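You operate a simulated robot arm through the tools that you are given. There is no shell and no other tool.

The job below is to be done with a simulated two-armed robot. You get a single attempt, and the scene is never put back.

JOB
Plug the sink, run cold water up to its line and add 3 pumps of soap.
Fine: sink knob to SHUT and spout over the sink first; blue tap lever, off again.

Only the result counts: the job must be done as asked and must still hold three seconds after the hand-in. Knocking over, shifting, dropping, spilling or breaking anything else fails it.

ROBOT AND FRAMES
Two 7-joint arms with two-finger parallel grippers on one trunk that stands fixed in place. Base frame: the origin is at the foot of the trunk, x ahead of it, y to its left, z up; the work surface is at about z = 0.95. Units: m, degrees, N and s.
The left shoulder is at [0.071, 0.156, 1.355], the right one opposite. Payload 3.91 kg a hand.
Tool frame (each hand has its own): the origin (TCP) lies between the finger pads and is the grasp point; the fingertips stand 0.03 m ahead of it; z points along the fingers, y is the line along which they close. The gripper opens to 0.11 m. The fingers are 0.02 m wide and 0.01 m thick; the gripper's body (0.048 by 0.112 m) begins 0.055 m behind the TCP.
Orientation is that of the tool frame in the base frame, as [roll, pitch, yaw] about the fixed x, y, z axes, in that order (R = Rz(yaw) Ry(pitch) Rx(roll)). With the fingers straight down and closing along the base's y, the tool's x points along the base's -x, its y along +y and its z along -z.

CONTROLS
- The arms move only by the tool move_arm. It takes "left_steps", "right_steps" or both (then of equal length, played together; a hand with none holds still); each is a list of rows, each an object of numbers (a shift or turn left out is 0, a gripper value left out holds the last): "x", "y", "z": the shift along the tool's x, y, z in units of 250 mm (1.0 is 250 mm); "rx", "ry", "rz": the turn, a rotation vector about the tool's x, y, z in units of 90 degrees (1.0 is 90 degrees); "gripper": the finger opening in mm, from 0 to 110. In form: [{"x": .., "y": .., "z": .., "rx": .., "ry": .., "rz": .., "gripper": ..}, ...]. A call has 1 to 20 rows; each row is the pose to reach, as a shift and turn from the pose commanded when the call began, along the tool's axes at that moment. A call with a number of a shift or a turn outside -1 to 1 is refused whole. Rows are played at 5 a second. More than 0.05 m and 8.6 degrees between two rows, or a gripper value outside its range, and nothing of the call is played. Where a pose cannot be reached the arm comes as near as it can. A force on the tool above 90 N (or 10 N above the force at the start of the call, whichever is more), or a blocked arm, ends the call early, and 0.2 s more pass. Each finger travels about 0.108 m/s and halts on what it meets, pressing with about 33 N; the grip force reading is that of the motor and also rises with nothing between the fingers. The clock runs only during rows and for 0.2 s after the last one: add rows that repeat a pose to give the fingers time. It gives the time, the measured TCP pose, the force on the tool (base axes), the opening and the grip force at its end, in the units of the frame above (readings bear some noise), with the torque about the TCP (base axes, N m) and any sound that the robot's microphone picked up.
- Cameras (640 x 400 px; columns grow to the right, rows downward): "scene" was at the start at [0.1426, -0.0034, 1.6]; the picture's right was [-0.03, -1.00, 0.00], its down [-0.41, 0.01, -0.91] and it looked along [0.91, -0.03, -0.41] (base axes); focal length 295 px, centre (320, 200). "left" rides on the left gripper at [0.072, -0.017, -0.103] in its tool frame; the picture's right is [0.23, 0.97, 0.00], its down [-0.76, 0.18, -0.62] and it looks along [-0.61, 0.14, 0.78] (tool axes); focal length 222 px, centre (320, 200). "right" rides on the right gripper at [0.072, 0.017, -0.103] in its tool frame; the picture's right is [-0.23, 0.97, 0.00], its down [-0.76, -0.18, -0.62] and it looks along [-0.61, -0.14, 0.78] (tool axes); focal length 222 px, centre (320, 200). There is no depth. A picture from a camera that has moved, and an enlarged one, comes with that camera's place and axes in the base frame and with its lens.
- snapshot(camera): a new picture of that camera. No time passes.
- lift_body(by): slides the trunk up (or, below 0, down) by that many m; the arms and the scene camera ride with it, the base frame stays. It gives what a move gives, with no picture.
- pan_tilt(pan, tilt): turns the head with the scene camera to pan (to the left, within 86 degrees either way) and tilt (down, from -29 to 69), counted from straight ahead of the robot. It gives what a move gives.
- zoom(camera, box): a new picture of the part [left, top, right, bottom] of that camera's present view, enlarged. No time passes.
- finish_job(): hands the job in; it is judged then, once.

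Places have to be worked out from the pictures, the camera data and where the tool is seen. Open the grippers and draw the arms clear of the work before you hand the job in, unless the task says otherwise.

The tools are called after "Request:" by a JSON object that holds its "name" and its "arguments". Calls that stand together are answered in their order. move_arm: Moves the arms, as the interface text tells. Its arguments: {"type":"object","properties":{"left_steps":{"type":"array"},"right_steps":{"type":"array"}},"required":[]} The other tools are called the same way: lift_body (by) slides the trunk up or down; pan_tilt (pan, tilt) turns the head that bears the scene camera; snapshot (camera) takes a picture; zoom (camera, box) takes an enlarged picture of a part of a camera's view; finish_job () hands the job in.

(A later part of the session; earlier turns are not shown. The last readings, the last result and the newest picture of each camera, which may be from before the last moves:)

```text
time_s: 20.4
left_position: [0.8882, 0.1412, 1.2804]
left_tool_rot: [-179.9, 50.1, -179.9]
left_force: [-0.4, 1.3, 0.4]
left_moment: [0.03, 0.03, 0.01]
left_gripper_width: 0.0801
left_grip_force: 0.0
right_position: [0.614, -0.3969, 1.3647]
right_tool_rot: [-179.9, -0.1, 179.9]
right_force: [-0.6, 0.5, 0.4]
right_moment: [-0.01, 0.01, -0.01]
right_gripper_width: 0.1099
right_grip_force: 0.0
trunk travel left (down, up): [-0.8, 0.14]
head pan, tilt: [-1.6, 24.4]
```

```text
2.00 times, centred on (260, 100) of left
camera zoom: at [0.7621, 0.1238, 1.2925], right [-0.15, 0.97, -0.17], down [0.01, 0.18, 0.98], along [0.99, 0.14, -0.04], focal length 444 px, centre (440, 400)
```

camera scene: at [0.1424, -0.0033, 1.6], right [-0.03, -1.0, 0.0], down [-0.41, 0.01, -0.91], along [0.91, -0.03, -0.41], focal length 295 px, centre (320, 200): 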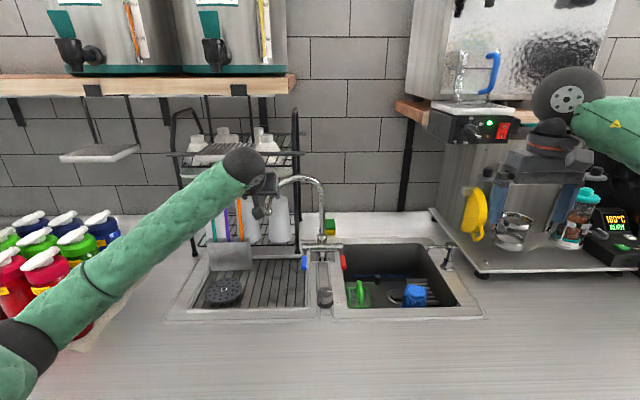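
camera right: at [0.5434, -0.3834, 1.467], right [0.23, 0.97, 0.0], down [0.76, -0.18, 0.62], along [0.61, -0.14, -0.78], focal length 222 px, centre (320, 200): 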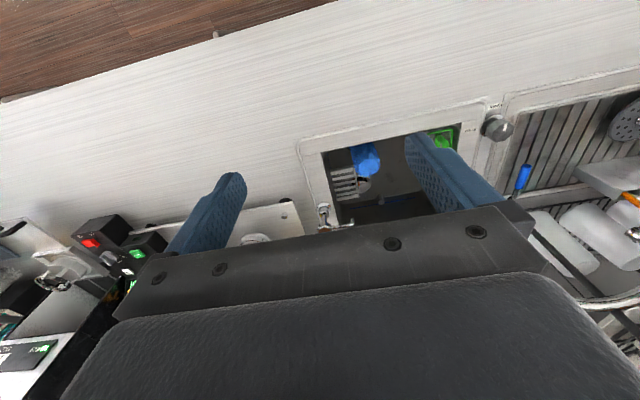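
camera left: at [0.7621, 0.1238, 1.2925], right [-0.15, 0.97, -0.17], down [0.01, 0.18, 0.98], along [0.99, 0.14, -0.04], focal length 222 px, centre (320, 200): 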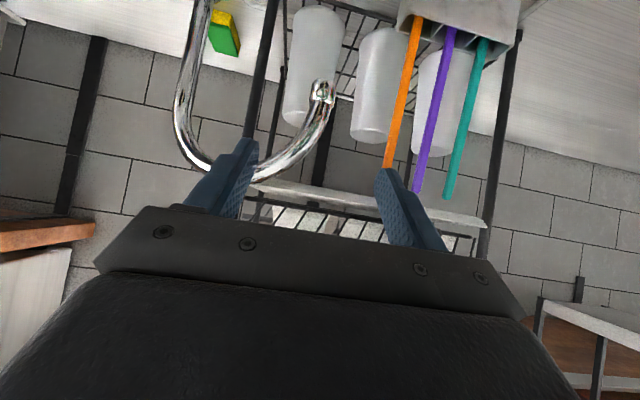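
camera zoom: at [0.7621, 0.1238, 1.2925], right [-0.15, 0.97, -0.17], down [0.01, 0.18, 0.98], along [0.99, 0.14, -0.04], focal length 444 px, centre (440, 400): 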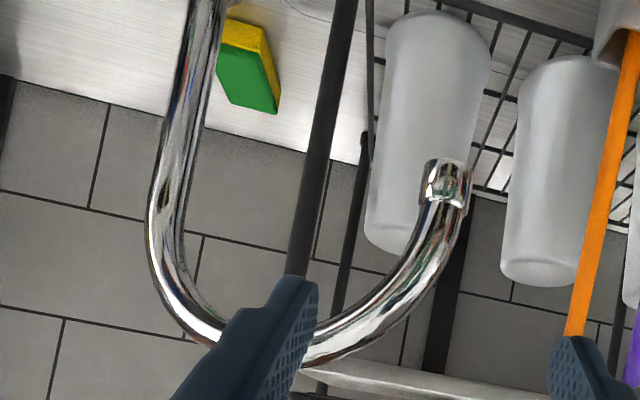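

Combining views, the column is at about (1.08, -0.037), giving swing radius ≈0.195. I'll advance along the fingers to straddle the nozzle's ferrule.

Request:
{"name": "move_arm", "arguments": {"left_steps": [{"x": 0.01, "y": -0.005, "z": 0.15, "gripper": 60}, {"x": 0.02, "y": -0.009, "z": 0.3}, {"x": 0.03, "y": -0.009, "z": 0.42}, {"x": 0.031, "y": -0.009, "z": 0.52}, {"x": 0.031, "y": -0.009, "z": 0.589}, {"x": 0.031, "y": -0.009, "z": 0.589}]}}

Request:
{"name": "snapshot", "arguments": {"camera": "left"}}

Request:
{"name": "zoom", "arguments": {"camera": "scene", "box": [190, 150, 350, 260]}}

```text
time_s: 21.8
left_position: [0.9963, 0.1385, 1.1802]
left_tool_rot: [-179.9, 50.0, -180.0]
left_force: [0.0, 0.5, -0.7]
left_moment: [0.02, -0.01, 0.0]
left_gripper_width: 0.0601
left_grip_force: 0.0
right_position: [0.6137, -0.3967, 1.3653]
right_tool_rot: [-180.0, 0.0, 179.9]
right_force: [0.3, 1.0, -0.2]
right_moment: [0.0, -0.01, -0.03]
right_gripper_width: 0.1101
right_grip_force: 0.0
trunk travel left (down, up): [-0.8, 0.14]
head pan, tilt: [-1.6, 24.4]
```

```text
taken
camera left: at [0.8711, 0.1224, 1.191], right [-0.15, 0.97, -0.17], down [0.01, 0.18, 0.98], along [0.99, 0.14, -0.04], focal length 222 px, centre (320, 200)
```

left: 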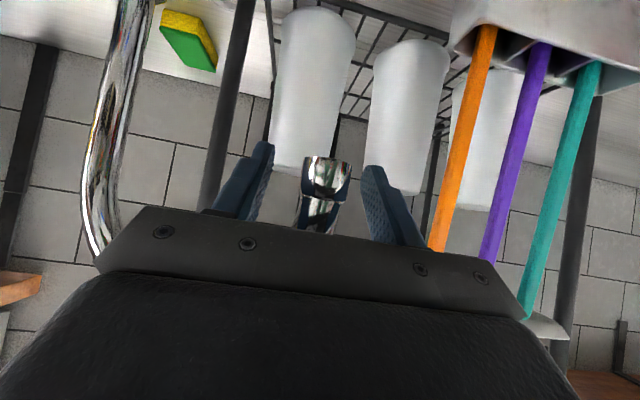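

```text
3.64 times, centred on (270, 205) of scene
camera zoom: at [0.1425, -0.0035, 1.6], right [-0.03, -1.0, 0.0], down [-0.41, 0.01, -0.91], along [0.91, -0.03, -0.41], focal length 1072 px, centre (502, 182)
```

zoom: 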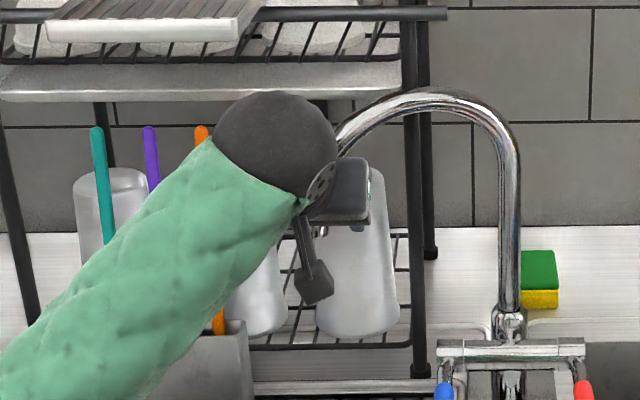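

The ferrule is centred between the fingers. Closing on it.

Request:
{"name": "move_arm", "arguments": {"left_steps": [{"gripper": 10}, {"gripper": 10}, {"gripper": 10}]}}

Request:
{"name": "snapshot", "arguments": {"camera": "left"}}

```text
time_s: 22.6
left_position: [0.9966, 0.1382, 1.18]
left_tool_rot: [-179.9, 50.0, -180.0]
left_force: [0.7, -2.4, -0.7]
left_moment: [0.84, -0.3, -0.16]
left_gripper_width: 0.0262
left_grip_force: 44.9
right_position: [0.6134, -0.398, 1.3643]
right_tool_rot: [180.0, 0.0, 179.8]
right_force: [0.3, 1.0, -0.4]
right_moment: [0.01, -0.01, -0.01]
right_gripper_width: 0.1102
right_grip_force: 0.2
trunk travel left (down, up): [-0.8, 0.14]
head pan, tilt: [-1.6, 24.4]
```

```text
taken
camera left: at [0.8713, 0.1218, 1.1907], right [-0.15, 0.97, -0.17], down [0.01, 0.18, 0.98], along [0.99, 0.14, -0.04], focal length 222 px, centre (320, 200)
```

left: 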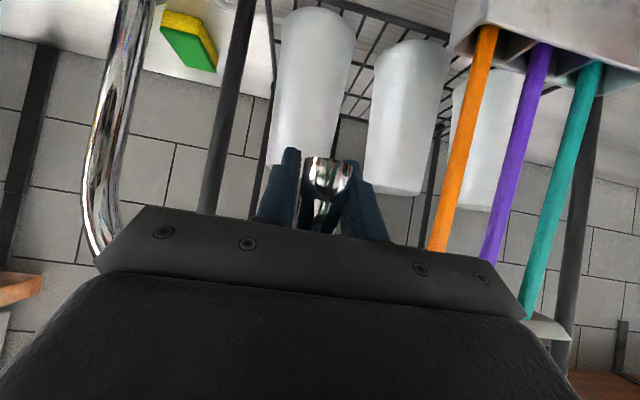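

Firm grip on the nozzle. Swinging it along the arc in a first small segment (to ≈145°), checking forces.

Request:
{"name": "move_arm", "arguments": {"left_steps": [{"x": 0.035, "y": -0.026, "z": -0.042}, {"x": 0.072, "y": -0.064, "z": -0.086}, {"x": 0.107, "y": -0.104, "z": -0.128}, {"x": 0.139, "y": -0.15, "z": -0.166}, {"x": 0.169, "y": -0.201, "z": -0.202}, {"x": 0.195, "y": -0.255, "z": -0.233}]}}

Request:
{"name": "snapshot", "arguments": {"camera": "left"}}

Request:
{"name": "snapshot", "arguments": {"camera": "scene"}}

```text
time_s: 24.0
left_position: [0.9212, 0.075, 1.1791]
left_tool_rot: [180.0, 49.9, -179.9]
left_force: [-5.2, 3.9, -6.5]
left_moment: [0.26, -0.14, 0.07]
left_gripper_width: 0.0242
left_grip_force: 44.7
right_position: [0.613, -0.3973, 1.3646]
right_tool_rot: [-180.0, 0.0, -179.9]
right_force: [-0.1, -0.3, 0.0]
right_moment: [0.01, 0.0, 0.01]
right_gripper_width: 0.11
right_grip_force: 0.0
trunk travel left (down, up): [-0.8, 0.14]
head pan, tilt: [-1.6, 24.4]
```

```text
taken
camera left: at [0.7951, 0.0577, 1.1906], right [-0.15, 0.97, -0.17], down [0.01, 0.18, 0.98], along [0.99, 0.14, -0.04], focal length 222 px, centre (320, 200)
```

left: 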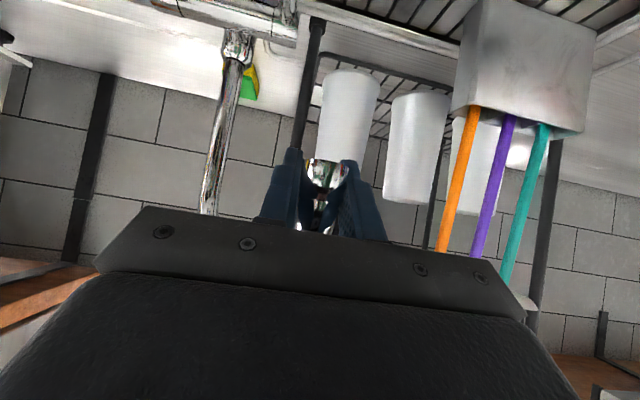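

```text
taken
camera scene: at [0.1429, -0.0036, 1.5998], right [-0.03, -1.0, 0.0], down [-0.41, 0.01, -0.91], along [0.91, -0.02, -0.41], focal length 295 px, centre (320, 200)
```

scene: 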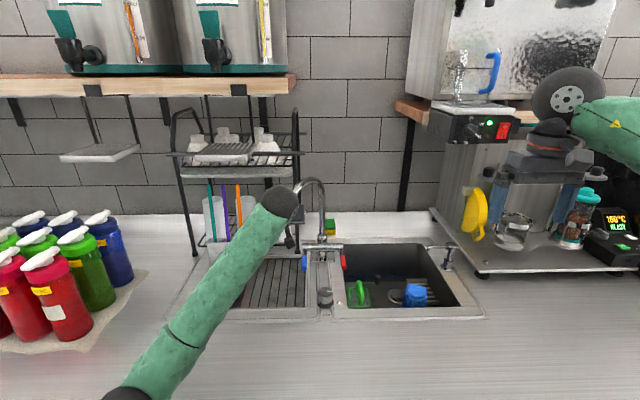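

The spout follows with only a few newtons. Continuing the arc through straight-ahead to ≈205°.

Request:
{"name": "move_arm", "arguments": {"left_steps": [{"x": 0.0236, "y": -0.057, "z": -0.0282}, {"x": 0.0437, "y": -0.118, "z": -0.0522}, {"x": 0.0603, "y": -0.18, "z": -0.0721}, {"x": 0.0737, "y": -0.245, "z": -0.0881}, {"x": 0.083, "y": -0.312, "z": -0.0991}, {"x": 0.0889, "y": -0.379, "z": -0.1062}, {"x": 0.0907, "y": -0.447, "z": -0.1083}, {"x": 0.0889, "y": -0.515, "z": -0.1062}, {"x": 0.083, "y": -0.583, "z": -0.0991}, {"x": 0.0737, "y": -0.649, "z": -0.0881}, {"x": 0.0603, "y": -0.714, "z": -0.0721}, {"x": 0.0437, "y": -0.777, "z": -0.0522}]}}

Request:
{"name": "snapshot", "arguments": {"camera": "left"}}

Request:
{"name": "snapshot", "arguments": {"camera": "scene"}}

```text
time_s: 26.6
left_position: [0.9027, -0.1208, 1.1814]
left_tool_rot: [-179.9, 50.0, -179.9]
left_force: [-5.1, -0.1, -7.7]
left_moment: [-0.63, 0.19, 0.47]
left_gripper_width: 0.0234
left_grip_force: 44.6
right_position: [0.6143, -0.3988, 1.3641]
right_tool_rot: [180.0, 0.0, 179.9]
right_force: [1.1, 0.2, 0.7]
right_moment: [0.0, -0.06, -0.02]
right_gripper_width: 0.11
right_grip_force: 0.0
trunk travel left (down, up): [-0.8, 0.14]
head pan, tilt: [-1.6, 24.4]
```

```text
taken
camera left: at [0.7769, -0.137, 1.1915], right [-0.15, 0.97, -0.17], down [0.01, 0.18, 0.98], along [0.99, 0.14, -0.04], focal length 222 px, centre (320, 200)
```

left: 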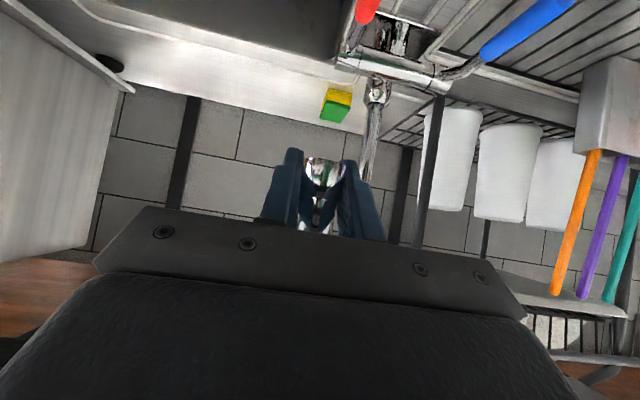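

```text
taken
camera scene: at [0.1429, -0.0046, 1.5999], right [-0.03, -1.0, 0.0], down [-0.41, 0.01, -0.91], along [0.91, -0.03, -0.41], focal length 295 px, centre (320, 200)
```

scene: 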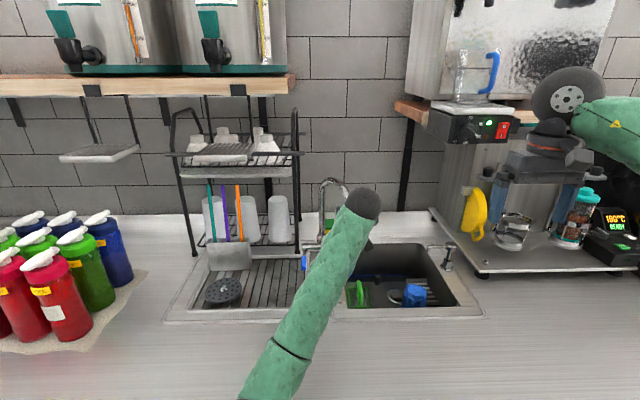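

Continuing to ≈243° so the nozzle is well over the basin.

Request:
{"name": "move_arm", "arguments": {"left_steps": [{"x": -0.02, "y": -0.06, "z": 0.0239}, {"x": -0.0437, "y": -0.118, "z": 0.0522}, {"x": -0.0701, "y": -0.172, "z": 0.0838}, {"x": -0.0996, "y": -0.222, "z": 0.119}, {"x": -0.132, "y": -0.268, "z": 0.1577}, {"x": -0.1667, "y": -0.309, "z": 0.1991}, {"x": -0.2034, "y": -0.346, "z": 0.243}, {"x": -0.2422, "y": -0.377, "z": 0.2893}]}}

Request:
{"name": "snapshot", "arguments": {"camera": "left"}}

Request:
{"name": "snapshot", "arguments": {"camera": "scene"}}

```text
time_s: 28.4
left_position: [0.997, -0.212, 1.1792]
left_tool_rot: [178.4, 50.3, 178.9]
left_force: [-41.2, -61.1, -3.3]
left_moment: [-0.23, -0.46, 0.07]
left_gripper_width: 0.0268
left_grip_force: 45.3
right_position: [0.6084, -0.404, 1.3642]
right_tool_rot: [179.7, 0.2, -180.0]
right_force: [-1.0, -0.1, -0.2]
right_moment: [-0.04, -0.01, 0.02]
right_gripper_width: 0.1098
right_grip_force: 0.0
trunk travel left (down, up): [-0.8, 0.14]
head pan, tilt: [-1.6, 24.4]
```

```text
taken
camera left: at [0.8708, -0.2286, 1.1895], right [-0.15, 0.98, -0.16], down [0.0, 0.16, 0.99], along [0.99, 0.15, -0.03], focal length 222 px, centre (320, 200)
```

left: 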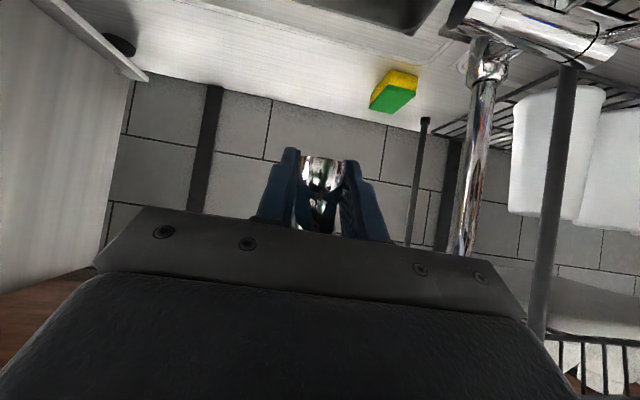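

```text
taken
camera scene: at [0.1367, -0.0123, 1.6004], right [-0.03, -1.0, -0.01], down [-0.41, 0.02, -0.91], along [0.91, -0.03, -0.41], focal length 295 px, centre (320, 200)
```

scene: 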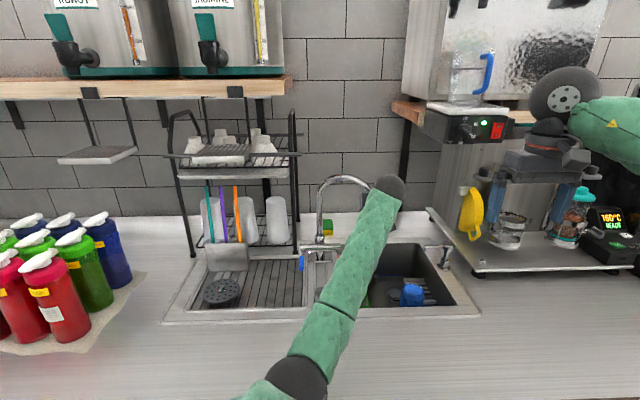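

The nozzle is at (0.997, -0.212), well over the basin, but forces rose (my arc radius is a little off, mostly radial). I'll release the grip to relieve it.

Request:
{"name": "move_arm", "arguments": {"left_steps": [{"y": -0.02, "z": -0.02, "gripper": 40}, {"y": -0.02, "z": -0.02, "gripper": 50}, {"y": -0.02, "z": -0.02, "gripper": 50}]}}

Request:
{"name": "snapshot", "arguments": {"camera": "left"}}

Request:
{"name": "snapshot", "arguments": {"camera": "scene"}}

```text
time_s: 29.4
left_position: [1.0057, -0.1941, 1.1809]
left_tool_rot: [178.1, 50.3, -179.8]
left_force: [-0.6, -3.3, -0.9]
left_moment: [0.03, -0.02, 0.09]
left_gripper_width: 0.0513
left_grip_force: 1.2
right_position: [0.6125, -0.4005, 1.3647]
right_tool_rot: [179.9, 0.0, 179.9]
right_force: [0.8, 0.2, 0.0]
right_moment: [-0.02, 0.0, 0.0]
right_gripper_width: 0.1101
right_grip_force: 0.1
trunk travel left (down, up): [-0.8, 0.14]
head pan, tilt: [-1.6, 24.4]
stopped in row 3 (left hand): the arm was blocked; the commanded pose is now the measured one
```

```text
taken
camera left: at [0.8802, -0.2146, 1.1897], right [-0.17, 0.97, -0.16], down [0.0, 0.16, 0.99], along [0.99, 0.17, -0.03], focal length 222 px, centre (320, 200)
```

left: 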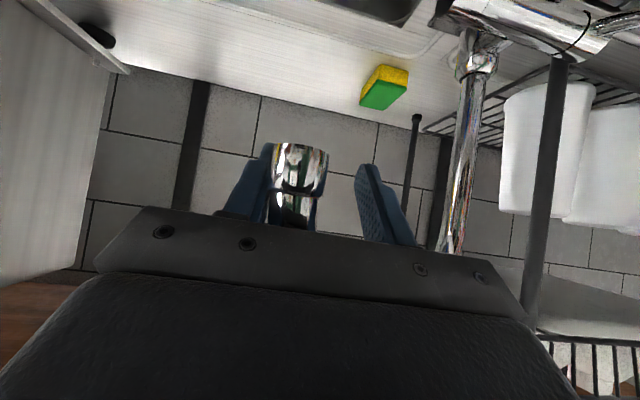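

```text
taken
camera scene: at [0.1426, -0.0052, 1.6], right [-0.03, -1.0, 0.0], down [-0.41, 0.01, -0.91], along [0.91, -0.02, -0.41], focal length 295 px, centre (320, 200)
```

scene: 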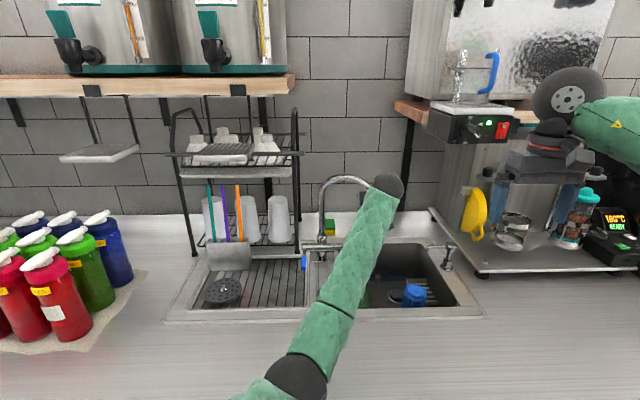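

Nozzle stayed near (1.0, -0.215). Opening wider and retreating straight back along the fingers.

Request:
{"name": "move_arm", "arguments": {"left_steps": [{"gripper": 80}, {"gripper": 80}, {"z": -0.12}, {"z": -0.27}, {"z": -0.42}, {"z": -0.57}, {"z": -0.7}]}}

Request:
{"name": "snapshot", "arguments": {"camera": "left"}}

Request:
{"name": "snapshot", "arguments": {"camera": "scene"}}

```text
time_s: 31.2
left_position: [0.8904, -0.1685, 1.3245]
left_tool_rot: [177.0, 53.0, -178.7]
left_force: [1.5, 0.2, -0.2]
left_moment: [-0.03, 0.02, 0.04]
left_gripper_width: 0.0801
left_grip_force: 0.1
right_position: [0.6133, -0.398, 1.3643]
right_tool_rot: [179.8, -0.1, 179.9]
right_force: [-0.7, 0.1, -0.4]
right_moment: [0.01, 0.01, 0.0]
right_gripper_width: 0.11
right_grip_force: 0.0
trunk travel left (down, up): [-0.8, 0.14]
head pan, tilt: [-1.6, 24.4]
stopped in row 7 (left hand): the arm was blocked; the commanded pose is now the measured one
```

```text
taken
camera left: at [0.7654, -0.1934, 1.328], right [-0.2, 0.97, -0.15], down [-0.05, 0.14, 0.99], along [0.98, 0.2, 0.02], focal length 222 px, centre (320, 200)
```

left: 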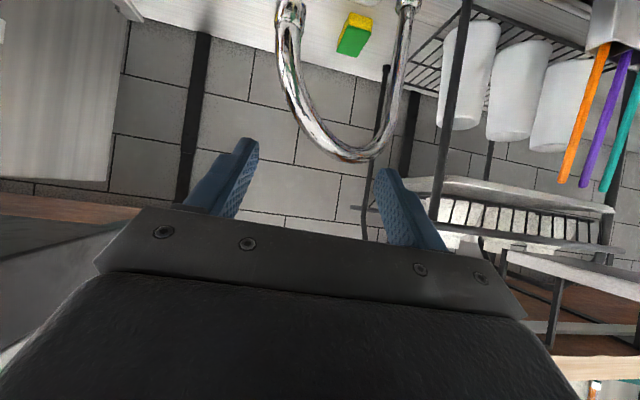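

```text
taken
camera scene: at [0.1434, -0.0037, 1.5999], right [-0.03, -1.0, 0.0], down [-0.41, 0.01, -0.91], along [0.91, -0.03, -0.41], focal length 295 px, centre (320, 200)
```

scene: 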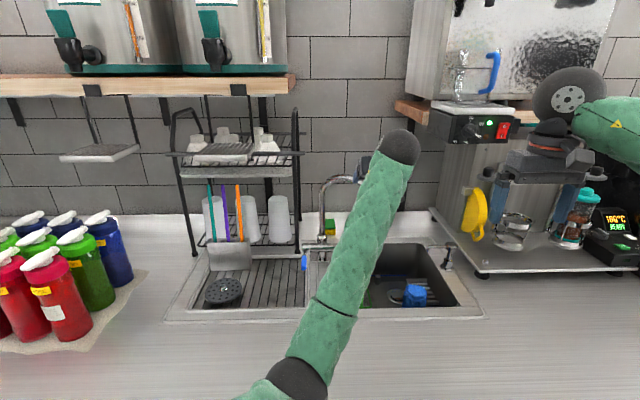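

The spout now points over the basin. The left arm seems near a joint limit, so I bring it back left and upward, away from the tap.

Request:
{"name": "move_arm", "arguments": {"left_steps": [{"y": 0.12, "z": -0.08}, {"y": 0.26, "z": -0.16}, {"y": 0.42, "z": -0.24}, {"y": 0.58, "z": -0.32}, {"y": 0.74, "z": -0.4}, {"y": 0.9, "z": -0.48}, {"y": 0.9, "z": -0.48}]}}

Request:
{"name": "snapshot", "arguments": {"camera": "scene"}}

Request:
{"name": "zoom", "arguments": {"camera": "scene", "box": [280, 160, 480, 320]}}

```text
time_s: 32.8
left_position: [0.7785, 0.043, 1.4006]
left_tool_rot: [177.4, 52.8, -178.8]
left_force: [-0.7, 0.4, 0.0]
left_moment: [0.0, -0.01, 0.01]
left_gripper_width: 0.08
left_grip_force: 0.0
right_position: [0.6137, -0.399, 1.3637]
right_tool_rot: [179.9, -0.1, 180.0]
right_force: [0.2, -0.2, -0.1]
right_moment: [0.02, -0.02, -0.01]
right_gripper_width: 0.11
right_grip_force: 0.1
trunk travel left (down, up): [-0.8, 0.14]
head pan, tilt: [-1.6, 24.4]
```

```text
taken
camera scene: at [0.1431, -0.0042, 1.5999], right [-0.03, -1.0, 0.0], down [-0.41, 0.01, -0.91], along [0.91, -0.03, -0.41], focal length 295 px, centre (320, 200)
```

scene: 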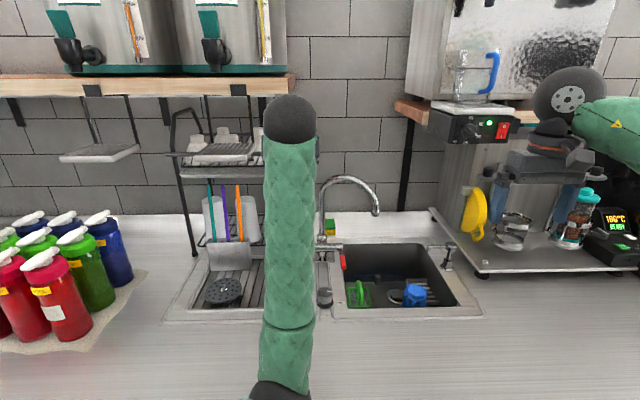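

```text
2.50 times, centred on (380, 240) of scene
camera zoom: at [0.1431, -0.0042, 1.5999], right [-0.03, -1.0, 0.0], down [-0.41, 0.01, -0.91], along [0.91, -0.03, -0.41], focal length 737 px, centre (170, 100)
```

zoom: 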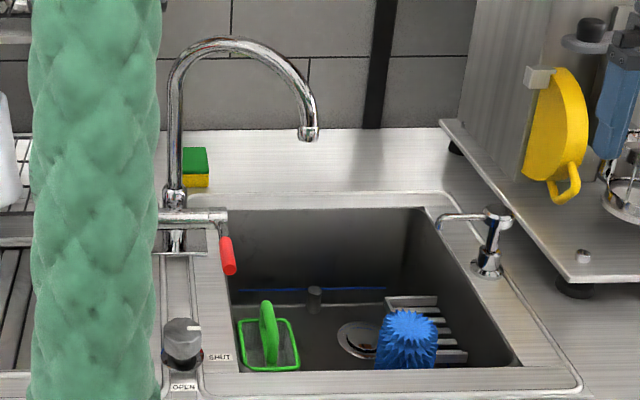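

Spout is over the basin (nozzle ≈ (0.99, -0.207)). Now I bring the left hand back to a tool-down pose to the left, to re-approach the blue lever from the side with the elbow out.

Request:
{"name": "move_arm", "arguments": {"left_steps": [{"x": 0.09, "y": 0.08, "z": -0.033, "ry": 0.073}, {"x": 0.175, "y": 0.157, "z": -0.065, "ry": 0.147}, {"x": 0.26, "y": 0.235, "z": -0.098, "ry": 0.22}, {"x": 0.35, "y": 0.314, "z": -0.131, "ry": 0.293}, {"x": 0.44, "y": 0.39, "z": -0.164, "ry": 0.367}, {"x": 0.525, "y": 0.47, "z": -0.197, "ry": 0.44}, {"x": 0.61, "y": 0.55, "z": -0.23, "ry": 0.513}, {"x": 0.7, "y": 0.628, "z": -0.262, "ry": 0.587}, {"x": 0.7, "y": 0.628, "z": -0.262, "ry": 0.587}]}}

Request:
{"name": "snapshot", "arguments": {"camera": "scene"}}

Request:
{"name": "snapshot", "arguments": {"camera": "left"}}

```text
time_s: 35.0
left_position: [0.7985, 0.4071, 1.1032]
left_tool_rot: [172.7, 3.6, -174.6]
left_force: [0.5, -0.2, 0.2]
left_moment: [-0.04, 0.0, 0.03]
left_gripper_width: 0.08
left_grip_force: 0.0
left hand out of reach, approached as far as the arm can: row 1, 2, 3, 4, 5, 6, 7, 8, 9
right_position: [0.6138, -0.3954, 1.3642]
right_tool_rot: [-180.0, -0.1, -179.9]
right_force: [0.0, 0.7, 0.1]
right_moment: [0.0, -0.02, -0.03]
right_gripper_width: 0.1099
right_grip_force: 0.1
trunk travel left (down, up): [-0.8, 0.14]
head pan, tilt: [-1.6, 24.4]
stopped in row 9 (left hand): the arm was blocked; the commanded pose is now the measured one
```

```text
taken
camera scene: at [0.1429, -0.0013, 1.6], right [-0.03, -1.0, 0.0], down [-0.41, 0.01, -0.91], along [0.91, -0.03, -0.41], focal length 295 px, centre (320, 200)
```

scene: 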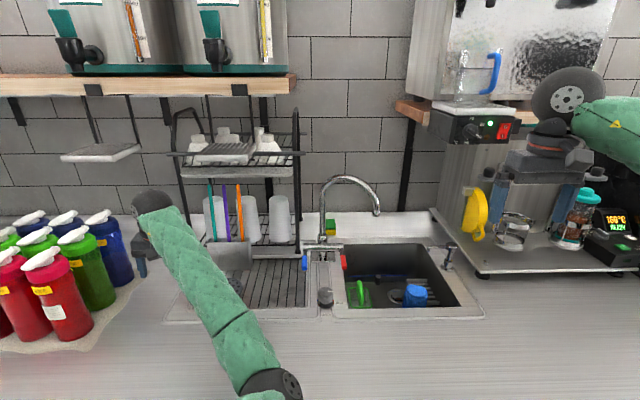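

```text
taken
camera left: at [0.7228, 0.3701, 1.198], right [-0.32, 0.94, 0.11], down [0.71, 0.16, 0.69], along [0.63, 0.3, -0.72], focal length 222 px, centre (320, 200)
```

left: 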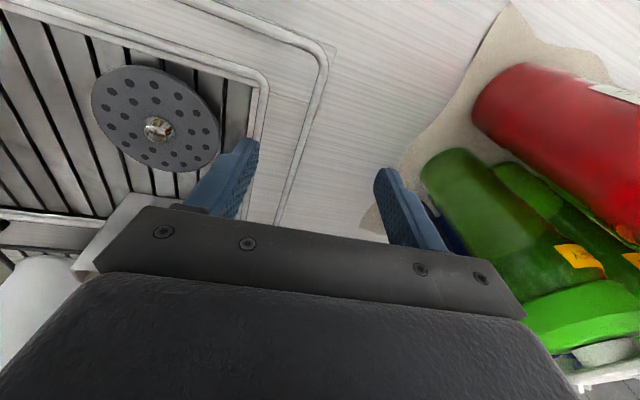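

That move hit a limit and the hand sagged toward the bottles, though nothing appears touched. I move it carefully away: up and to the right, in small steps.

Request:
{"name": "move_arm", "arguments": {"left_steps": [{"y": -0.1, "z": -0.1}, {"y": -0.2, "z": -0.2}, {"y": -0.3, "z": -0.3}, {"y": -0.4, "z": -0.4}]}}

Request:
{"name": "snapshot", "arguments": {"camera": "scene"}}

```text
time_s: 36.0
left_position: [0.8529, 0.3424, 1.1523]
left_tool_rot: [172.1, 4.0, -174.4]
left_force: [0.6, -0.2, -0.3]
left_moment: [0.0, 0.0, -0.02]
left_gripper_width: 0.08
left_grip_force: 0.1
left hand out of reach, approached as far as the arm can: row 2, 3, 4
right_position: [0.6132, -0.3981, 1.3643]
right_tool_rot: [179.9, -0.1, 179.8]
right_force: [-0.1, 0.2, 0.6]
right_moment: [-0.01, -0.03, 0.01]
right_gripper_width: 0.1101
right_grip_force: 0.2
trunk travel left (down, up): [-0.8, 0.14]
head pan, tilt: [-1.6, 24.4]
```

```text
taken
camera scene: at [0.1426, -0.0046, 1.5999], right [-0.03, -1.0, 0.0], down [-0.41, 0.01, -0.91], along [0.91, -0.03, -0.41], focal length 295 px, centre (320, 200)
```

scene: 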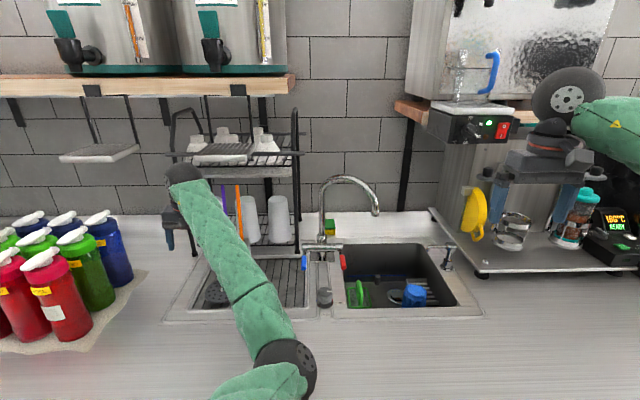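

The left arm is in an awkward elbow-inward posture where pointing straight down strains the wrist. I pitch the hand forward again and raise it to relax it, then look.

Request:
{"name": "move_arm", "arguments": {"left_steps": [{"x": 0.015, "y": -0.045, "z": -0.075, "ry": -0.07}, {"x": 0.03, "y": -0.09, "z": -0.15, "ry": -0.14}, {"x": 0.045, "y": -0.135, "z": -0.225, "ry": -0.21}, {"x": 0.06, "y": -0.18, "z": -0.3, "ry": -0.28}, {"x": 0.075, "y": -0.225, "z": -0.375, "ry": -0.35}, {"x": 0.09, "y": -0.27, "z": -0.45, "ry": -0.42}, {"x": 0.105, "y": -0.315, "z": -0.525, "ry": -0.49}, {"x": 0.12, "y": -0.36, "z": -0.6, "ry": -0.556}, {"x": 0.12, "y": -0.36, "z": -0.6, "ry": -0.556}]}}

Request:
{"name": "snapshot", "arguments": {"camera": "scene"}}

```text
time_s: 37.5
left_position: [0.831, 0.2746, 1.372]
left_tool_rot: [168.2, 52.4, 179.6]
left_force: [0.2, -0.8, 0.4]
left_moment: [-0.01, 0.03, 0.0]
left_gripper_width: 0.0799
left_grip_force: 0.2
right_position: [0.6118, -0.3975, 1.3648]
right_tool_rot: [179.9, 0.0, 180.0]
right_force: [-0.4, -0.4, -0.2]
right_moment: [-0.01, -0.01, -0.03]
right_gripper_width: 0.1098
right_grip_force: 0.0
trunk travel left (down, up): [-0.8, 0.14]
head pan, tilt: [-1.6, 24.4]
stopped in row 7 (left hand): the arm was blocked; the commanded pose is now the measured one
```

```text
taken
camera scene: at [0.142, -0.0042, 1.6001], right [-0.03, -1.0, 0.0], down [-0.41, 0.01, -0.91], along [0.91, -0.03, -0.41], focal length 295 px, centre (320, 200)
```

scene: 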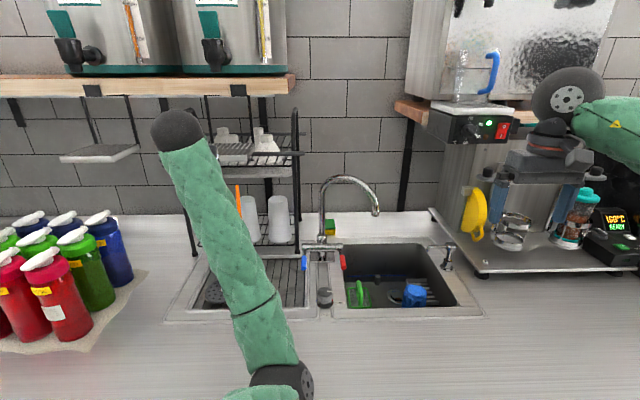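

Now I turn the hand to point to the right (about vertical) to coax the elbow outward to the left side.

Request:
{"name": "move_arm", "arguments": {"left_steps": [{"rx": 0.066, "rz": 0.05}, {"rx": 0.132, "rz": 0.1}, {"rx": 0.198, "rz": 0.15}, {"rx": 0.264, "rz": 0.2}, {"rx": 0.33, "rz": 0.25}, {"rx": 0.396, "rz": 0.3}, {"rx": 0.46, "rz": 0.35}, {"rx": 0.527, "rz": 0.4}]}}

Request:
{"name": "snapshot", "arguments": {"camera": "scene"}}

```text
time_s: 39.3
left_position: [0.8371, 0.2715, 1.3635]
left_tool_rot: [171.0, 48.6, 148.4]
left_force: [-0.3, -0.5, 0.5]
left_moment: [-0.01, 0.02, 0.01]
left_gripper_width: 0.0802
left_grip_force: 0.0
left hand out of reach, approached as far as the arm can: row 5, 6, 7, 8
right_position: [0.6138, -0.3973, 1.3649]
right_tool_rot: [-179.9, -0.1, 179.9]
right_force: [-0.4, 0.8, 0.3]
right_moment: [0.01, -0.05, -0.04]
right_gripper_width: 0.11
right_grip_force: 0.0
trunk travel left (down, up): [-0.8, 0.14]
head pan, tilt: [-1.6, 24.4]
```

```text
taken
camera scene: at [0.1429, -0.0035, 1.6], right [-0.03, -1.0, 0.0], down [-0.41, 0.01, -0.91], along [0.91, -0.03, -0.41], focal length 295 px, centre (320, 200)
```

scene: 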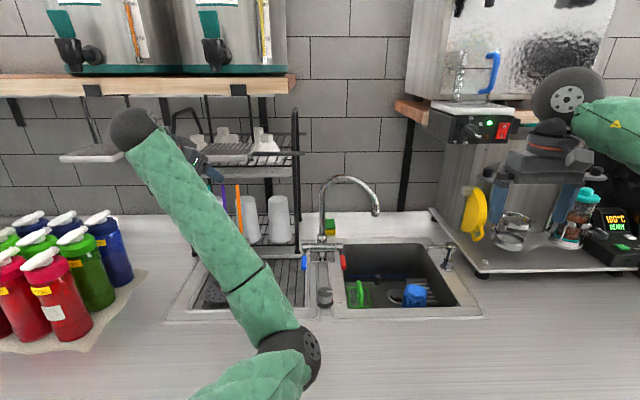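

The left elbow stays inward, so I'll leave the left arm parked there (it is clear of everything and out of view of the sink) and use the right arm, which is in a good posture, for the blue lever and the soap. Moving the right hand toward the lever, staying in front of the spout.

Request:
{"name": "move_arm", "arguments": {"right_steps": [{"x": -0.06, "y": 0.13, "z": 0.037, "gripper": 60}, {"x": -0.12, "y": 0.26, "z": 0.074}, {"x": -0.18, "y": 0.39, "z": 0.11}, {"x": -0.245, "y": 0.52, "z": 0.147}, {"x": -0.31, "y": 0.65, "z": 0.184}, {"x": -0.37, "y": 0.78, "z": 0.22}, {"x": -0.43, "y": 0.91, "z": 0.256}]}}

Request:
{"name": "snapshot", "arguments": {"camera": "scene"}}

Request:
{"name": "snapshot", "arguments": {"camera": "right"}}

```text
time_s: 40.9
left_position: [0.8392, 0.2725, 1.3623]
left_tool_rot: [171.1, 48.7, 148.6]
left_force: [0.0, 0.8, 0.0]
left_moment: [-0.02, -0.01, -0.05]
left_gripper_width: 0.08
left_grip_force: 0.0
right_position: [0.7222, -0.1694, 1.3004]
right_tool_rot: [-180.0, -0.1, 179.9]
right_force: [0.1, 0.0, -0.2]
right_moment: [0.02, -0.03, -0.02]
right_gripper_width: 0.06
right_grip_force: 0.0
trunk travel left (down, up): [-0.8, 0.14]
head pan, tilt: [-1.6, 24.4]
```

```text
taken
camera scene: at [0.1441, -0.0021, 1.5998], right [-0.03, -1.0, 0.0], down [-0.41, 0.01, -0.91], along [0.91, -0.03, -0.41], focal length 295 px, centre (320, 200)
```

scene: 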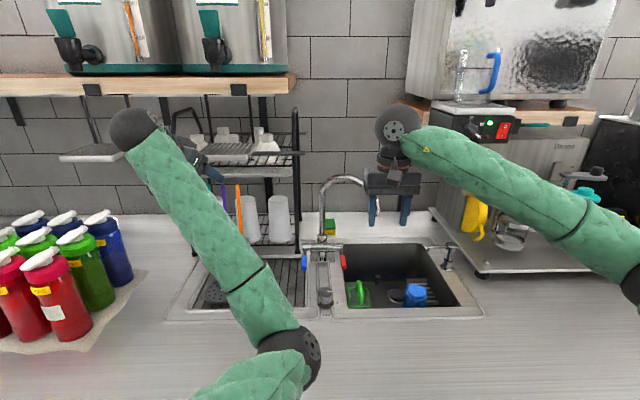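

```text
taken
camera right: at [0.65, -0.1535, 1.4035], right [0.23, 0.97, 0.0], down [0.76, -0.18, 0.62], along [0.61, -0.14, -0.78], focal length 222 px, centre (320, 200)
```

right: 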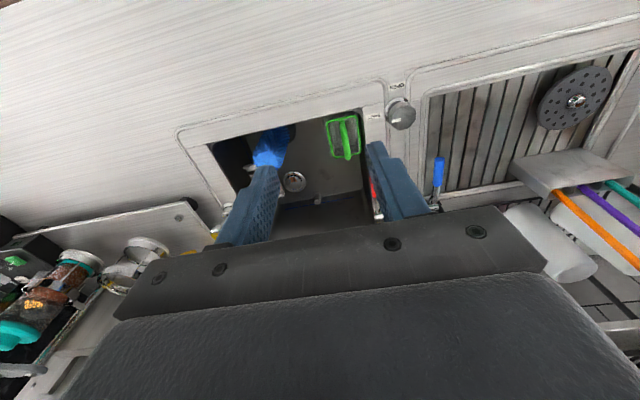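

Continuing to just in front of and above the blue lever.

Request:
{"name": "move_arm", "arguments": {"right_steps": [{"x": -0.06, "y": 0.12, "z": 0.06}, {"x": -0.13, "y": 0.24, "z": 0.12}, {"x": -0.2, "y": 0.36, "z": 0.18}, {"x": -0.28, "y": 0.47, "z": 0.24}, {"x": -0.36, "y": 0.57, "z": 0.3}, {"x": -0.45, "y": 0.68, "z": 0.35}, {"x": -0.551, "y": 0.78, "z": 0.4}, {"x": -0.551, "y": 0.78, "z": 0.4}]}}

Request:
{"name": "snapshot", "arguments": {"camera": "scene"}}

Request:
{"name": "snapshot", "arguments": {"camera": "right"}}

```text
time_s: 42.7
left_position: [0.8368, 0.2698, 1.3645]
left_tool_rot: [170.9, 48.6, 148.3]
left_force: [1.2, -0.6, -0.6]
left_moment: [-0.01, -0.06, -0.03]
left_gripper_width: 0.08
left_grip_force: 0.1
right_position: [0.8611, 0.0252, 1.1997]
right_tool_rot: [179.9, 0.1, 179.9]
right_force: [0.0, -0.4, -0.2]
right_moment: [-0.01, 0.0, 0.01]
right_gripper_width: 0.0601
right_grip_force: 0.1
trunk travel left (down, up): [-0.8, 0.14]
head pan, tilt: [-1.6, 24.4]
```

```text
taken
camera scene: at [0.1421, -0.0048, 1.6001], right [-0.03, -1.0, 0.0], down [-0.41, 0.01, -0.91], along [0.91, -0.03, -0.41], focal length 295 px, centre (320, 200)
```

scene: 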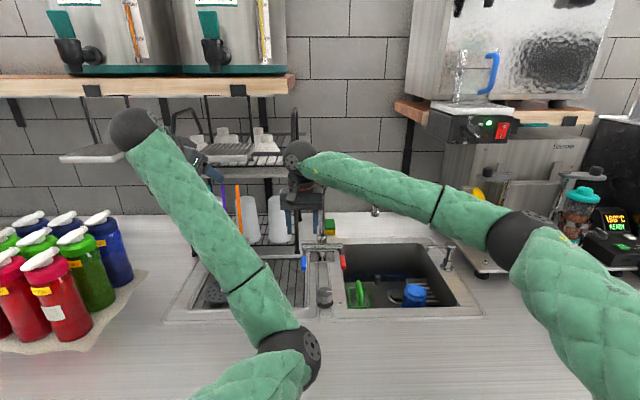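

```text
taken
camera right: at [0.7882, 0.0409, 1.3031], right [0.23, 0.97, 0.0], down [0.76, -0.18, 0.62], along [0.61, -0.14, -0.78], focal length 222 px, centre (320, 200)
```

right: 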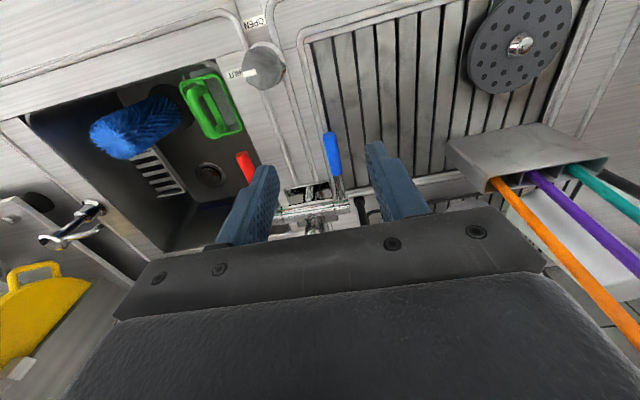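

Zooming the right camera on the blue lever for an exact position.

Request:
{"name": "zoom", "arguments": {"camera": "right", "box": [220, 110, 420, 240]}}

Request:
{"name": "zoom", "arguments": {"camera": "scene", "box": [270, 200, 430, 310]}}

Request:
{"name": "snapshot", "arguments": {"camera": "left"}}

```text
3.08 times, centred on (320, 175) of right
camera zoom: at [0.7882, 0.0409, 1.3031], right [0.23, 0.97, 0.0], down [0.76, -0.18, 0.62], along [0.61, -0.14, -0.78], focal length 684 px, centre (320, 277)
```

zoom: 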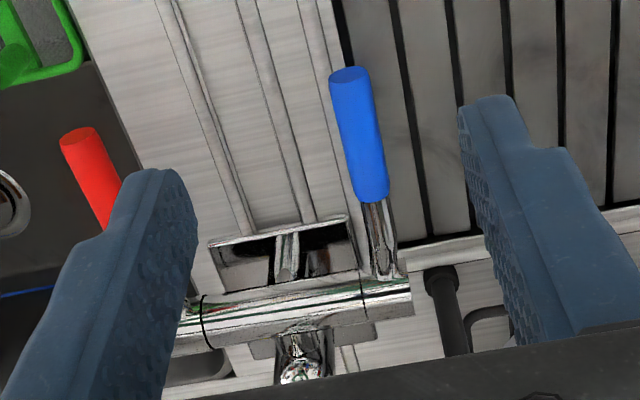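

```text
3.64 times, centred on (350, 255) of scene
camera zoom: at [0.1421, -0.0048, 1.6001], right [-0.03, -1.0, 0.0], down [-0.41, 0.01, -0.91], along [0.91, -0.03, -0.41], focal length 1072 px, centre (211, 0)
```

zoom: 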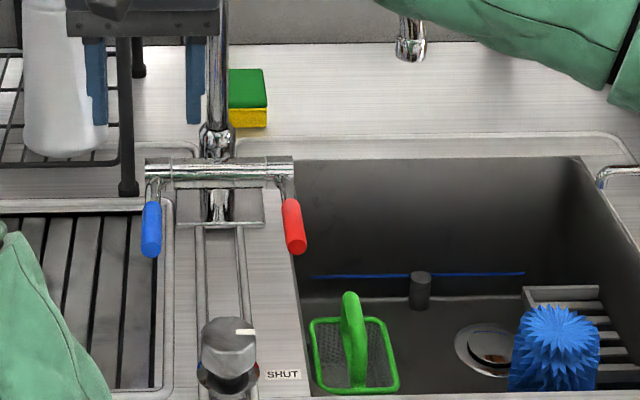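

```text
taken
camera left: at [0.7151, 0.3061, 1.3754], right [0.28, 0.96, -0.07], down [0.06, 0.06, 1.0], along [0.96, -0.28, -0.04], focal length 222 px, centre (320, 200)
```

left: 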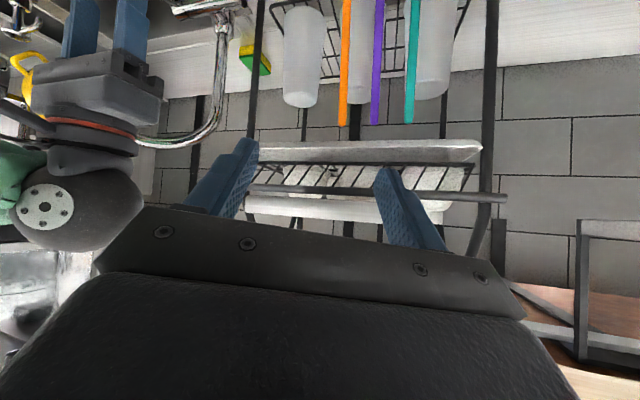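

Lever: base near (1.03, 0.022, 1.00), blue grip from (0.97, 0.0255) to tip (0.911, 0.027), z≈1.01. Moving over its middle.

Request:
{"name": "move_arm", "arguments": {"right_steps": [{"x": -0.1, "y": 0.002, "z": 0.1}, {"x": -0.2, "y": 0.004, "z": 0.22}, {"x": -0.296, "y": 0.004, "z": 0.34}, {"x": -0.296, "y": 0.004, "z": 0.45}, {"x": -0.296, "y": 0.004, "z": 0.56}, {"x": -0.296, "y": 0.004, "z": 0.56}]}}

Request:
{"name": "snapshot", "arguments": {"camera": "scene"}}

Request:
{"name": "snapshot", "arguments": {"camera": "right"}}

```text
time_s: 44.1
left_position: [0.8374, 0.271, 1.3629]
left_tool_rot: [170.9, 48.6, 148.4]
left_force: [0.0, 1.0, -1.0]
left_moment: [0.03, 0.04, 0.02]
left_gripper_width: 0.0798
left_grip_force: 0.2
right_position: [0.9332, 0.0252, 1.0592]
right_tool_rot: [-180.0, -0.1, -179.9]
right_force: [-0.8, 0.2, 0.5]
right_moment: [0.0, -0.01, -0.03]
right_gripper_width: 0.06
right_grip_force: 0.1
trunk travel left (down, up): [-0.8, 0.14]
head pan, tilt: [-1.6, 24.4]
```

```text
taken
camera scene: at [0.1429, -0.0031, 1.6], right [-0.03, -1.0, 0.0], down [-0.41, 0.01, -0.91], along [0.91, -0.03, -0.41], focal length 295 px, centre (320, 200)
```

scene: 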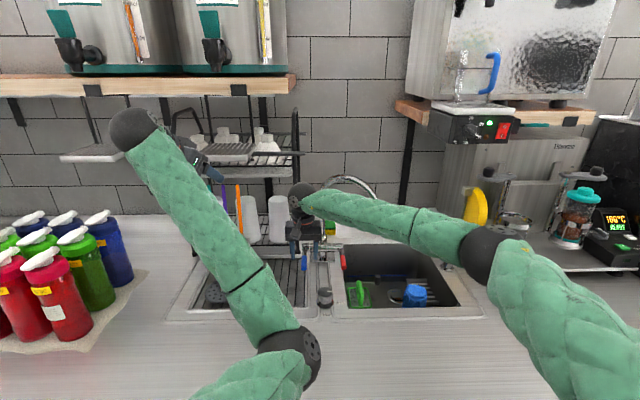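

```text
taken
camera right: at [0.86, 0.0417, 1.1633], right [0.23, 0.97, 0.0], down [0.76, -0.18, 0.62], along [0.61, -0.14, -0.78], focal length 222 px, centre (320, 200)
```

right: 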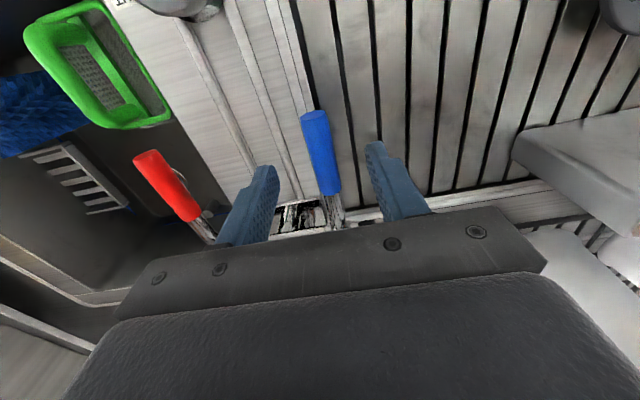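

Lever is centred between the fingers. Descending to straddle it.

Request:
{"name": "move_arm", "arguments": {"right_steps": [{"x": -0.008, "y": 0.004, "z": 0.1}, {"x": -0.008, "y": 0.004, "z": 0.185}, {"x": -0.008, "y": 0.004, "z": 0.185}]}}

Request:
{"name": "snapshot", "arguments": {"camera": "right"}}

Request:
{"name": "zoom", "arguments": {"camera": "scene", "box": [270, 200, 490, 320]}}

```text
time_s: 44.9
left_position: [0.8378, 0.2715, 1.3631]
left_tool_rot: [170.9, 48.8, 148.5]
left_force: [0.4, 0.1, 0.5]
left_moment: [-0.01, -0.03, 0.0]
left_gripper_width: 0.0796
left_grip_force: 0.0
right_position: [0.9351, 0.0271, 1.0134]
right_tool_rot: [180.0, 0.0, 179.9]
right_force: [0.0, 0.0, 0.0]
right_moment: [0.02, -0.03, -0.02]
right_gripper_width: 0.06
right_grip_force: 0.1
trunk travel left (down, up): [-0.8, 0.14]
head pan, tilt: [-1.6, 24.4]
```

```text
taken
camera right: at [0.8626, 0.0423, 1.1177], right [0.23, 0.97, 0.0], down [0.76, -0.18, 0.62], along [0.61, -0.14, -0.78], focal length 222 px, centre (320, 200)
```

right: 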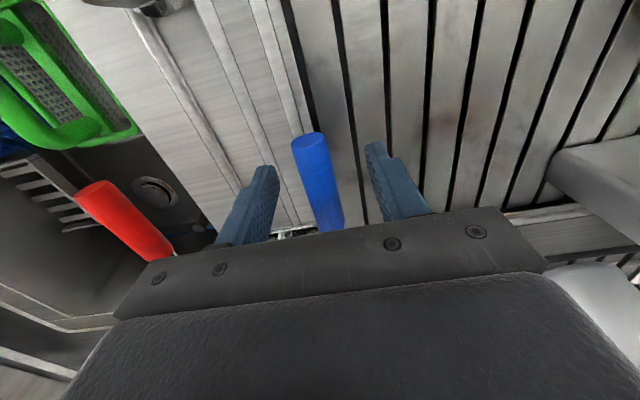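

```text
2.91 times, centred on (380, 260) of scene
camera zoom: at [0.1426, -0.0034, 1.6], right [-0.03, -1.0, 0.0], down [-0.41, 0.01, -0.91], along [0.91, -0.03, -0.41], focal length 857 px, centre (146, 26)
```

zoom: 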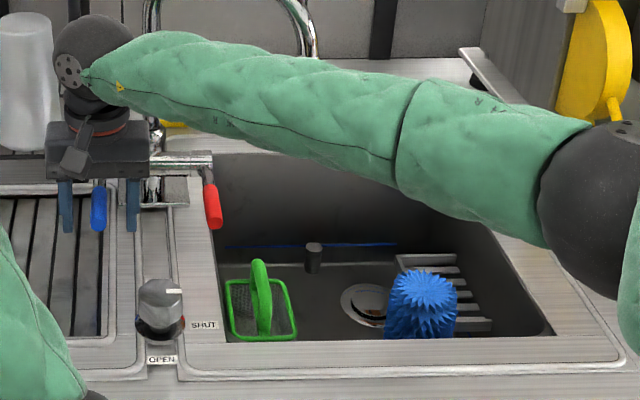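

The blue line stays visible past the forearm. Closing on the lever grip.

Request:
{"name": "move_arm", "arguments": {"right_steps": [{"gripper": 5}, {"gripper": 5}, {"gripper": 5}]}}

```text
time_s: 45.7
left_position: [0.8382, 0.2721, 1.3626]
left_tool_rot: [171.0, 48.7, 148.6]
left_force: [0.1, 0.1, 1.0]
left_moment: [0.0, 0.02, 0.04]
left_gripper_width: 0.0802
left_grip_force: 0.0
right_position: [0.9359, 0.0278, 1.0131]
right_tool_rot: [179.9, -0.1, 180.0]
right_force: [2.6, 4.9, -1.2]
right_moment: [0.07, 0.0, 0.02]
right_gripper_width: 0.0199
right_grip_force: 45.5
trunk travel left (down, up): [-0.8, 0.14]
head pan, tilt: [-1.6, 24.4]
```

Gripped at 20 mm. Test nudge: up 8 mm, reading the force and listening.

Request:
{"name": "move_arm", "arguments": {"right_steps": [{"z": -0.016}, {"z": -0.032}]}}

Request:
{"name": "zoom", "arguments": {"camera": "scene", "box": [270, 200, 490, 320]}}

Request:
{"name": "snapshot", "arguments": {"camera": "right"}}

```text
time_s: 46.3
left_position: [0.8402, 0.2723, 1.3626]
left_tool_rot: [171.0, 48.6, 148.6]
left_force: [0.7, 0.5, 0.8]
left_moment: [-0.03, 0.0, 0.0]
left_gripper_width: 0.0803
left_grip_force: 0.1
right_position: [0.9365, 0.0278, 1.0197]
right_tool_rot: [-180.0, -0.2, 179.9]
right_force: [3.7, 6.2, -15.1]
right_moment: [0.01, 1.23, 0.01]
right_gripper_width: 0.0202
right_grip_force: 44.9
trunk travel left (down, up): [-0.8, 0.14]
head pan, tilt: [-1.6, 24.4]
```

```text
2.91 times, centred on (380, 260) of scene
camera zoom: at [0.1452, -0.0025, 1.5996], right [-0.03, -1.0, 0.0], down [-0.42, 0.01, -0.91], along [0.91, -0.03, -0.42], focal length 857 px, centre (146, 26)
```

zoom: 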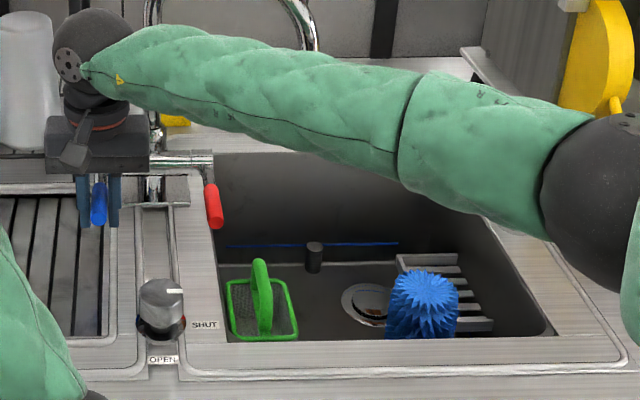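

```text
taken
camera right: at [0.8638, 0.0432, 1.1232], right [0.23, 0.97, 0.0], down [0.76, -0.18, 0.62], along [0.6, -0.14, -0.78], focal length 222 px, centre (320, 200)
```

right: 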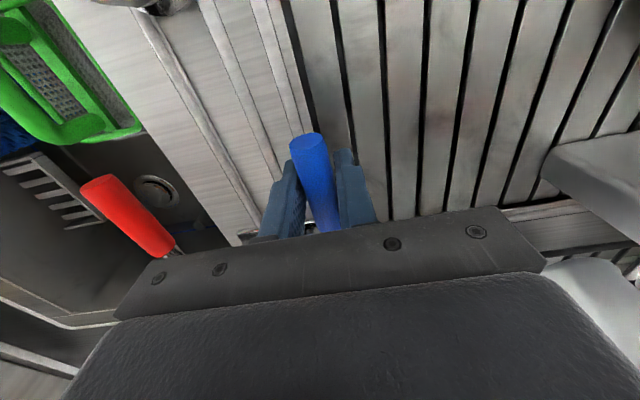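

Resistance of 15 N upward (could be a stop or stiff detent). Testing the other way: 8 mm below the start.

Request:
{"name": "move_arm", "arguments": {"right_steps": [{"z": 0.016}, {"z": 0.032}, {"z": 0.048}, {"z": 0.064}]}}

Request:
{"name": "zoom", "arguments": {"camera": "scene", "box": [270, 200, 490, 320]}}

Request:
{"name": "snapshot", "arguments": {"camera": "right"}}

```text
time_s: 47.3
left_position: [0.8352, 0.2726, 1.3658]
left_tool_rot: [170.9, 48.9, 148.4]
left_force: [0.0, -1.0, -0.3]
left_moment: [-0.02, 0.02, -0.03]
left_gripper_width: 0.0801
left_grip_force: 0.0
right_position: [0.9344, 0.027, 1.0122]
right_tool_rot: [180.0, 0.2, 180.0]
right_force: [11.0, 6.2, 35.5]
right_moment: [-0.01, -0.18, -0.03]
right_gripper_width: 0.02
right_grip_force: 44.7
trunk travel left (down, up): [-0.8, 0.14]
head pan, tilt: [-1.6, 24.4]
```

```text
2.91 times, centred on (380, 260) of scene
camera zoom: at [0.1402, -0.0026, 1.6008], right [-0.03, -1.0, 0.0], down [-0.41, 0.01, -0.91], along [0.91, -0.03, -0.41], focal length 857 px, centre (146, 26)
```

zoom: 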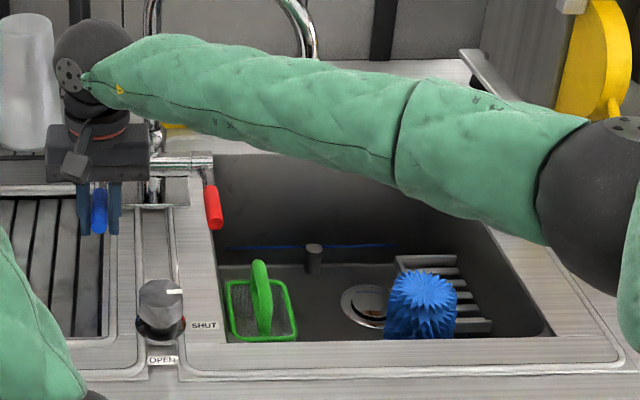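

```text
taken
camera right: at [0.8617, 0.043, 1.1148], right [0.23, 0.97, 0.0], down [0.76, -0.18, 0.63], along [0.61, -0.14, -0.78], focal length 222 px, centre (320, 200)
```

right: 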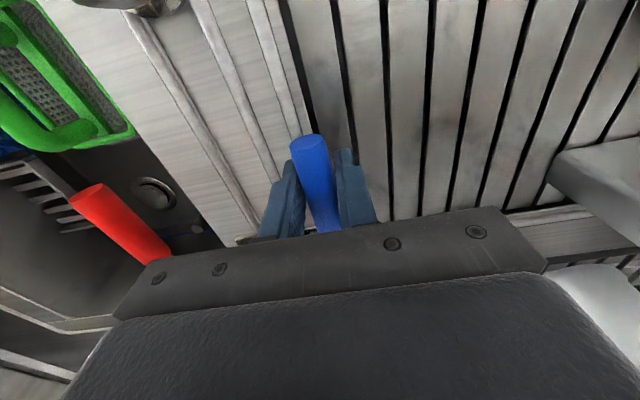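

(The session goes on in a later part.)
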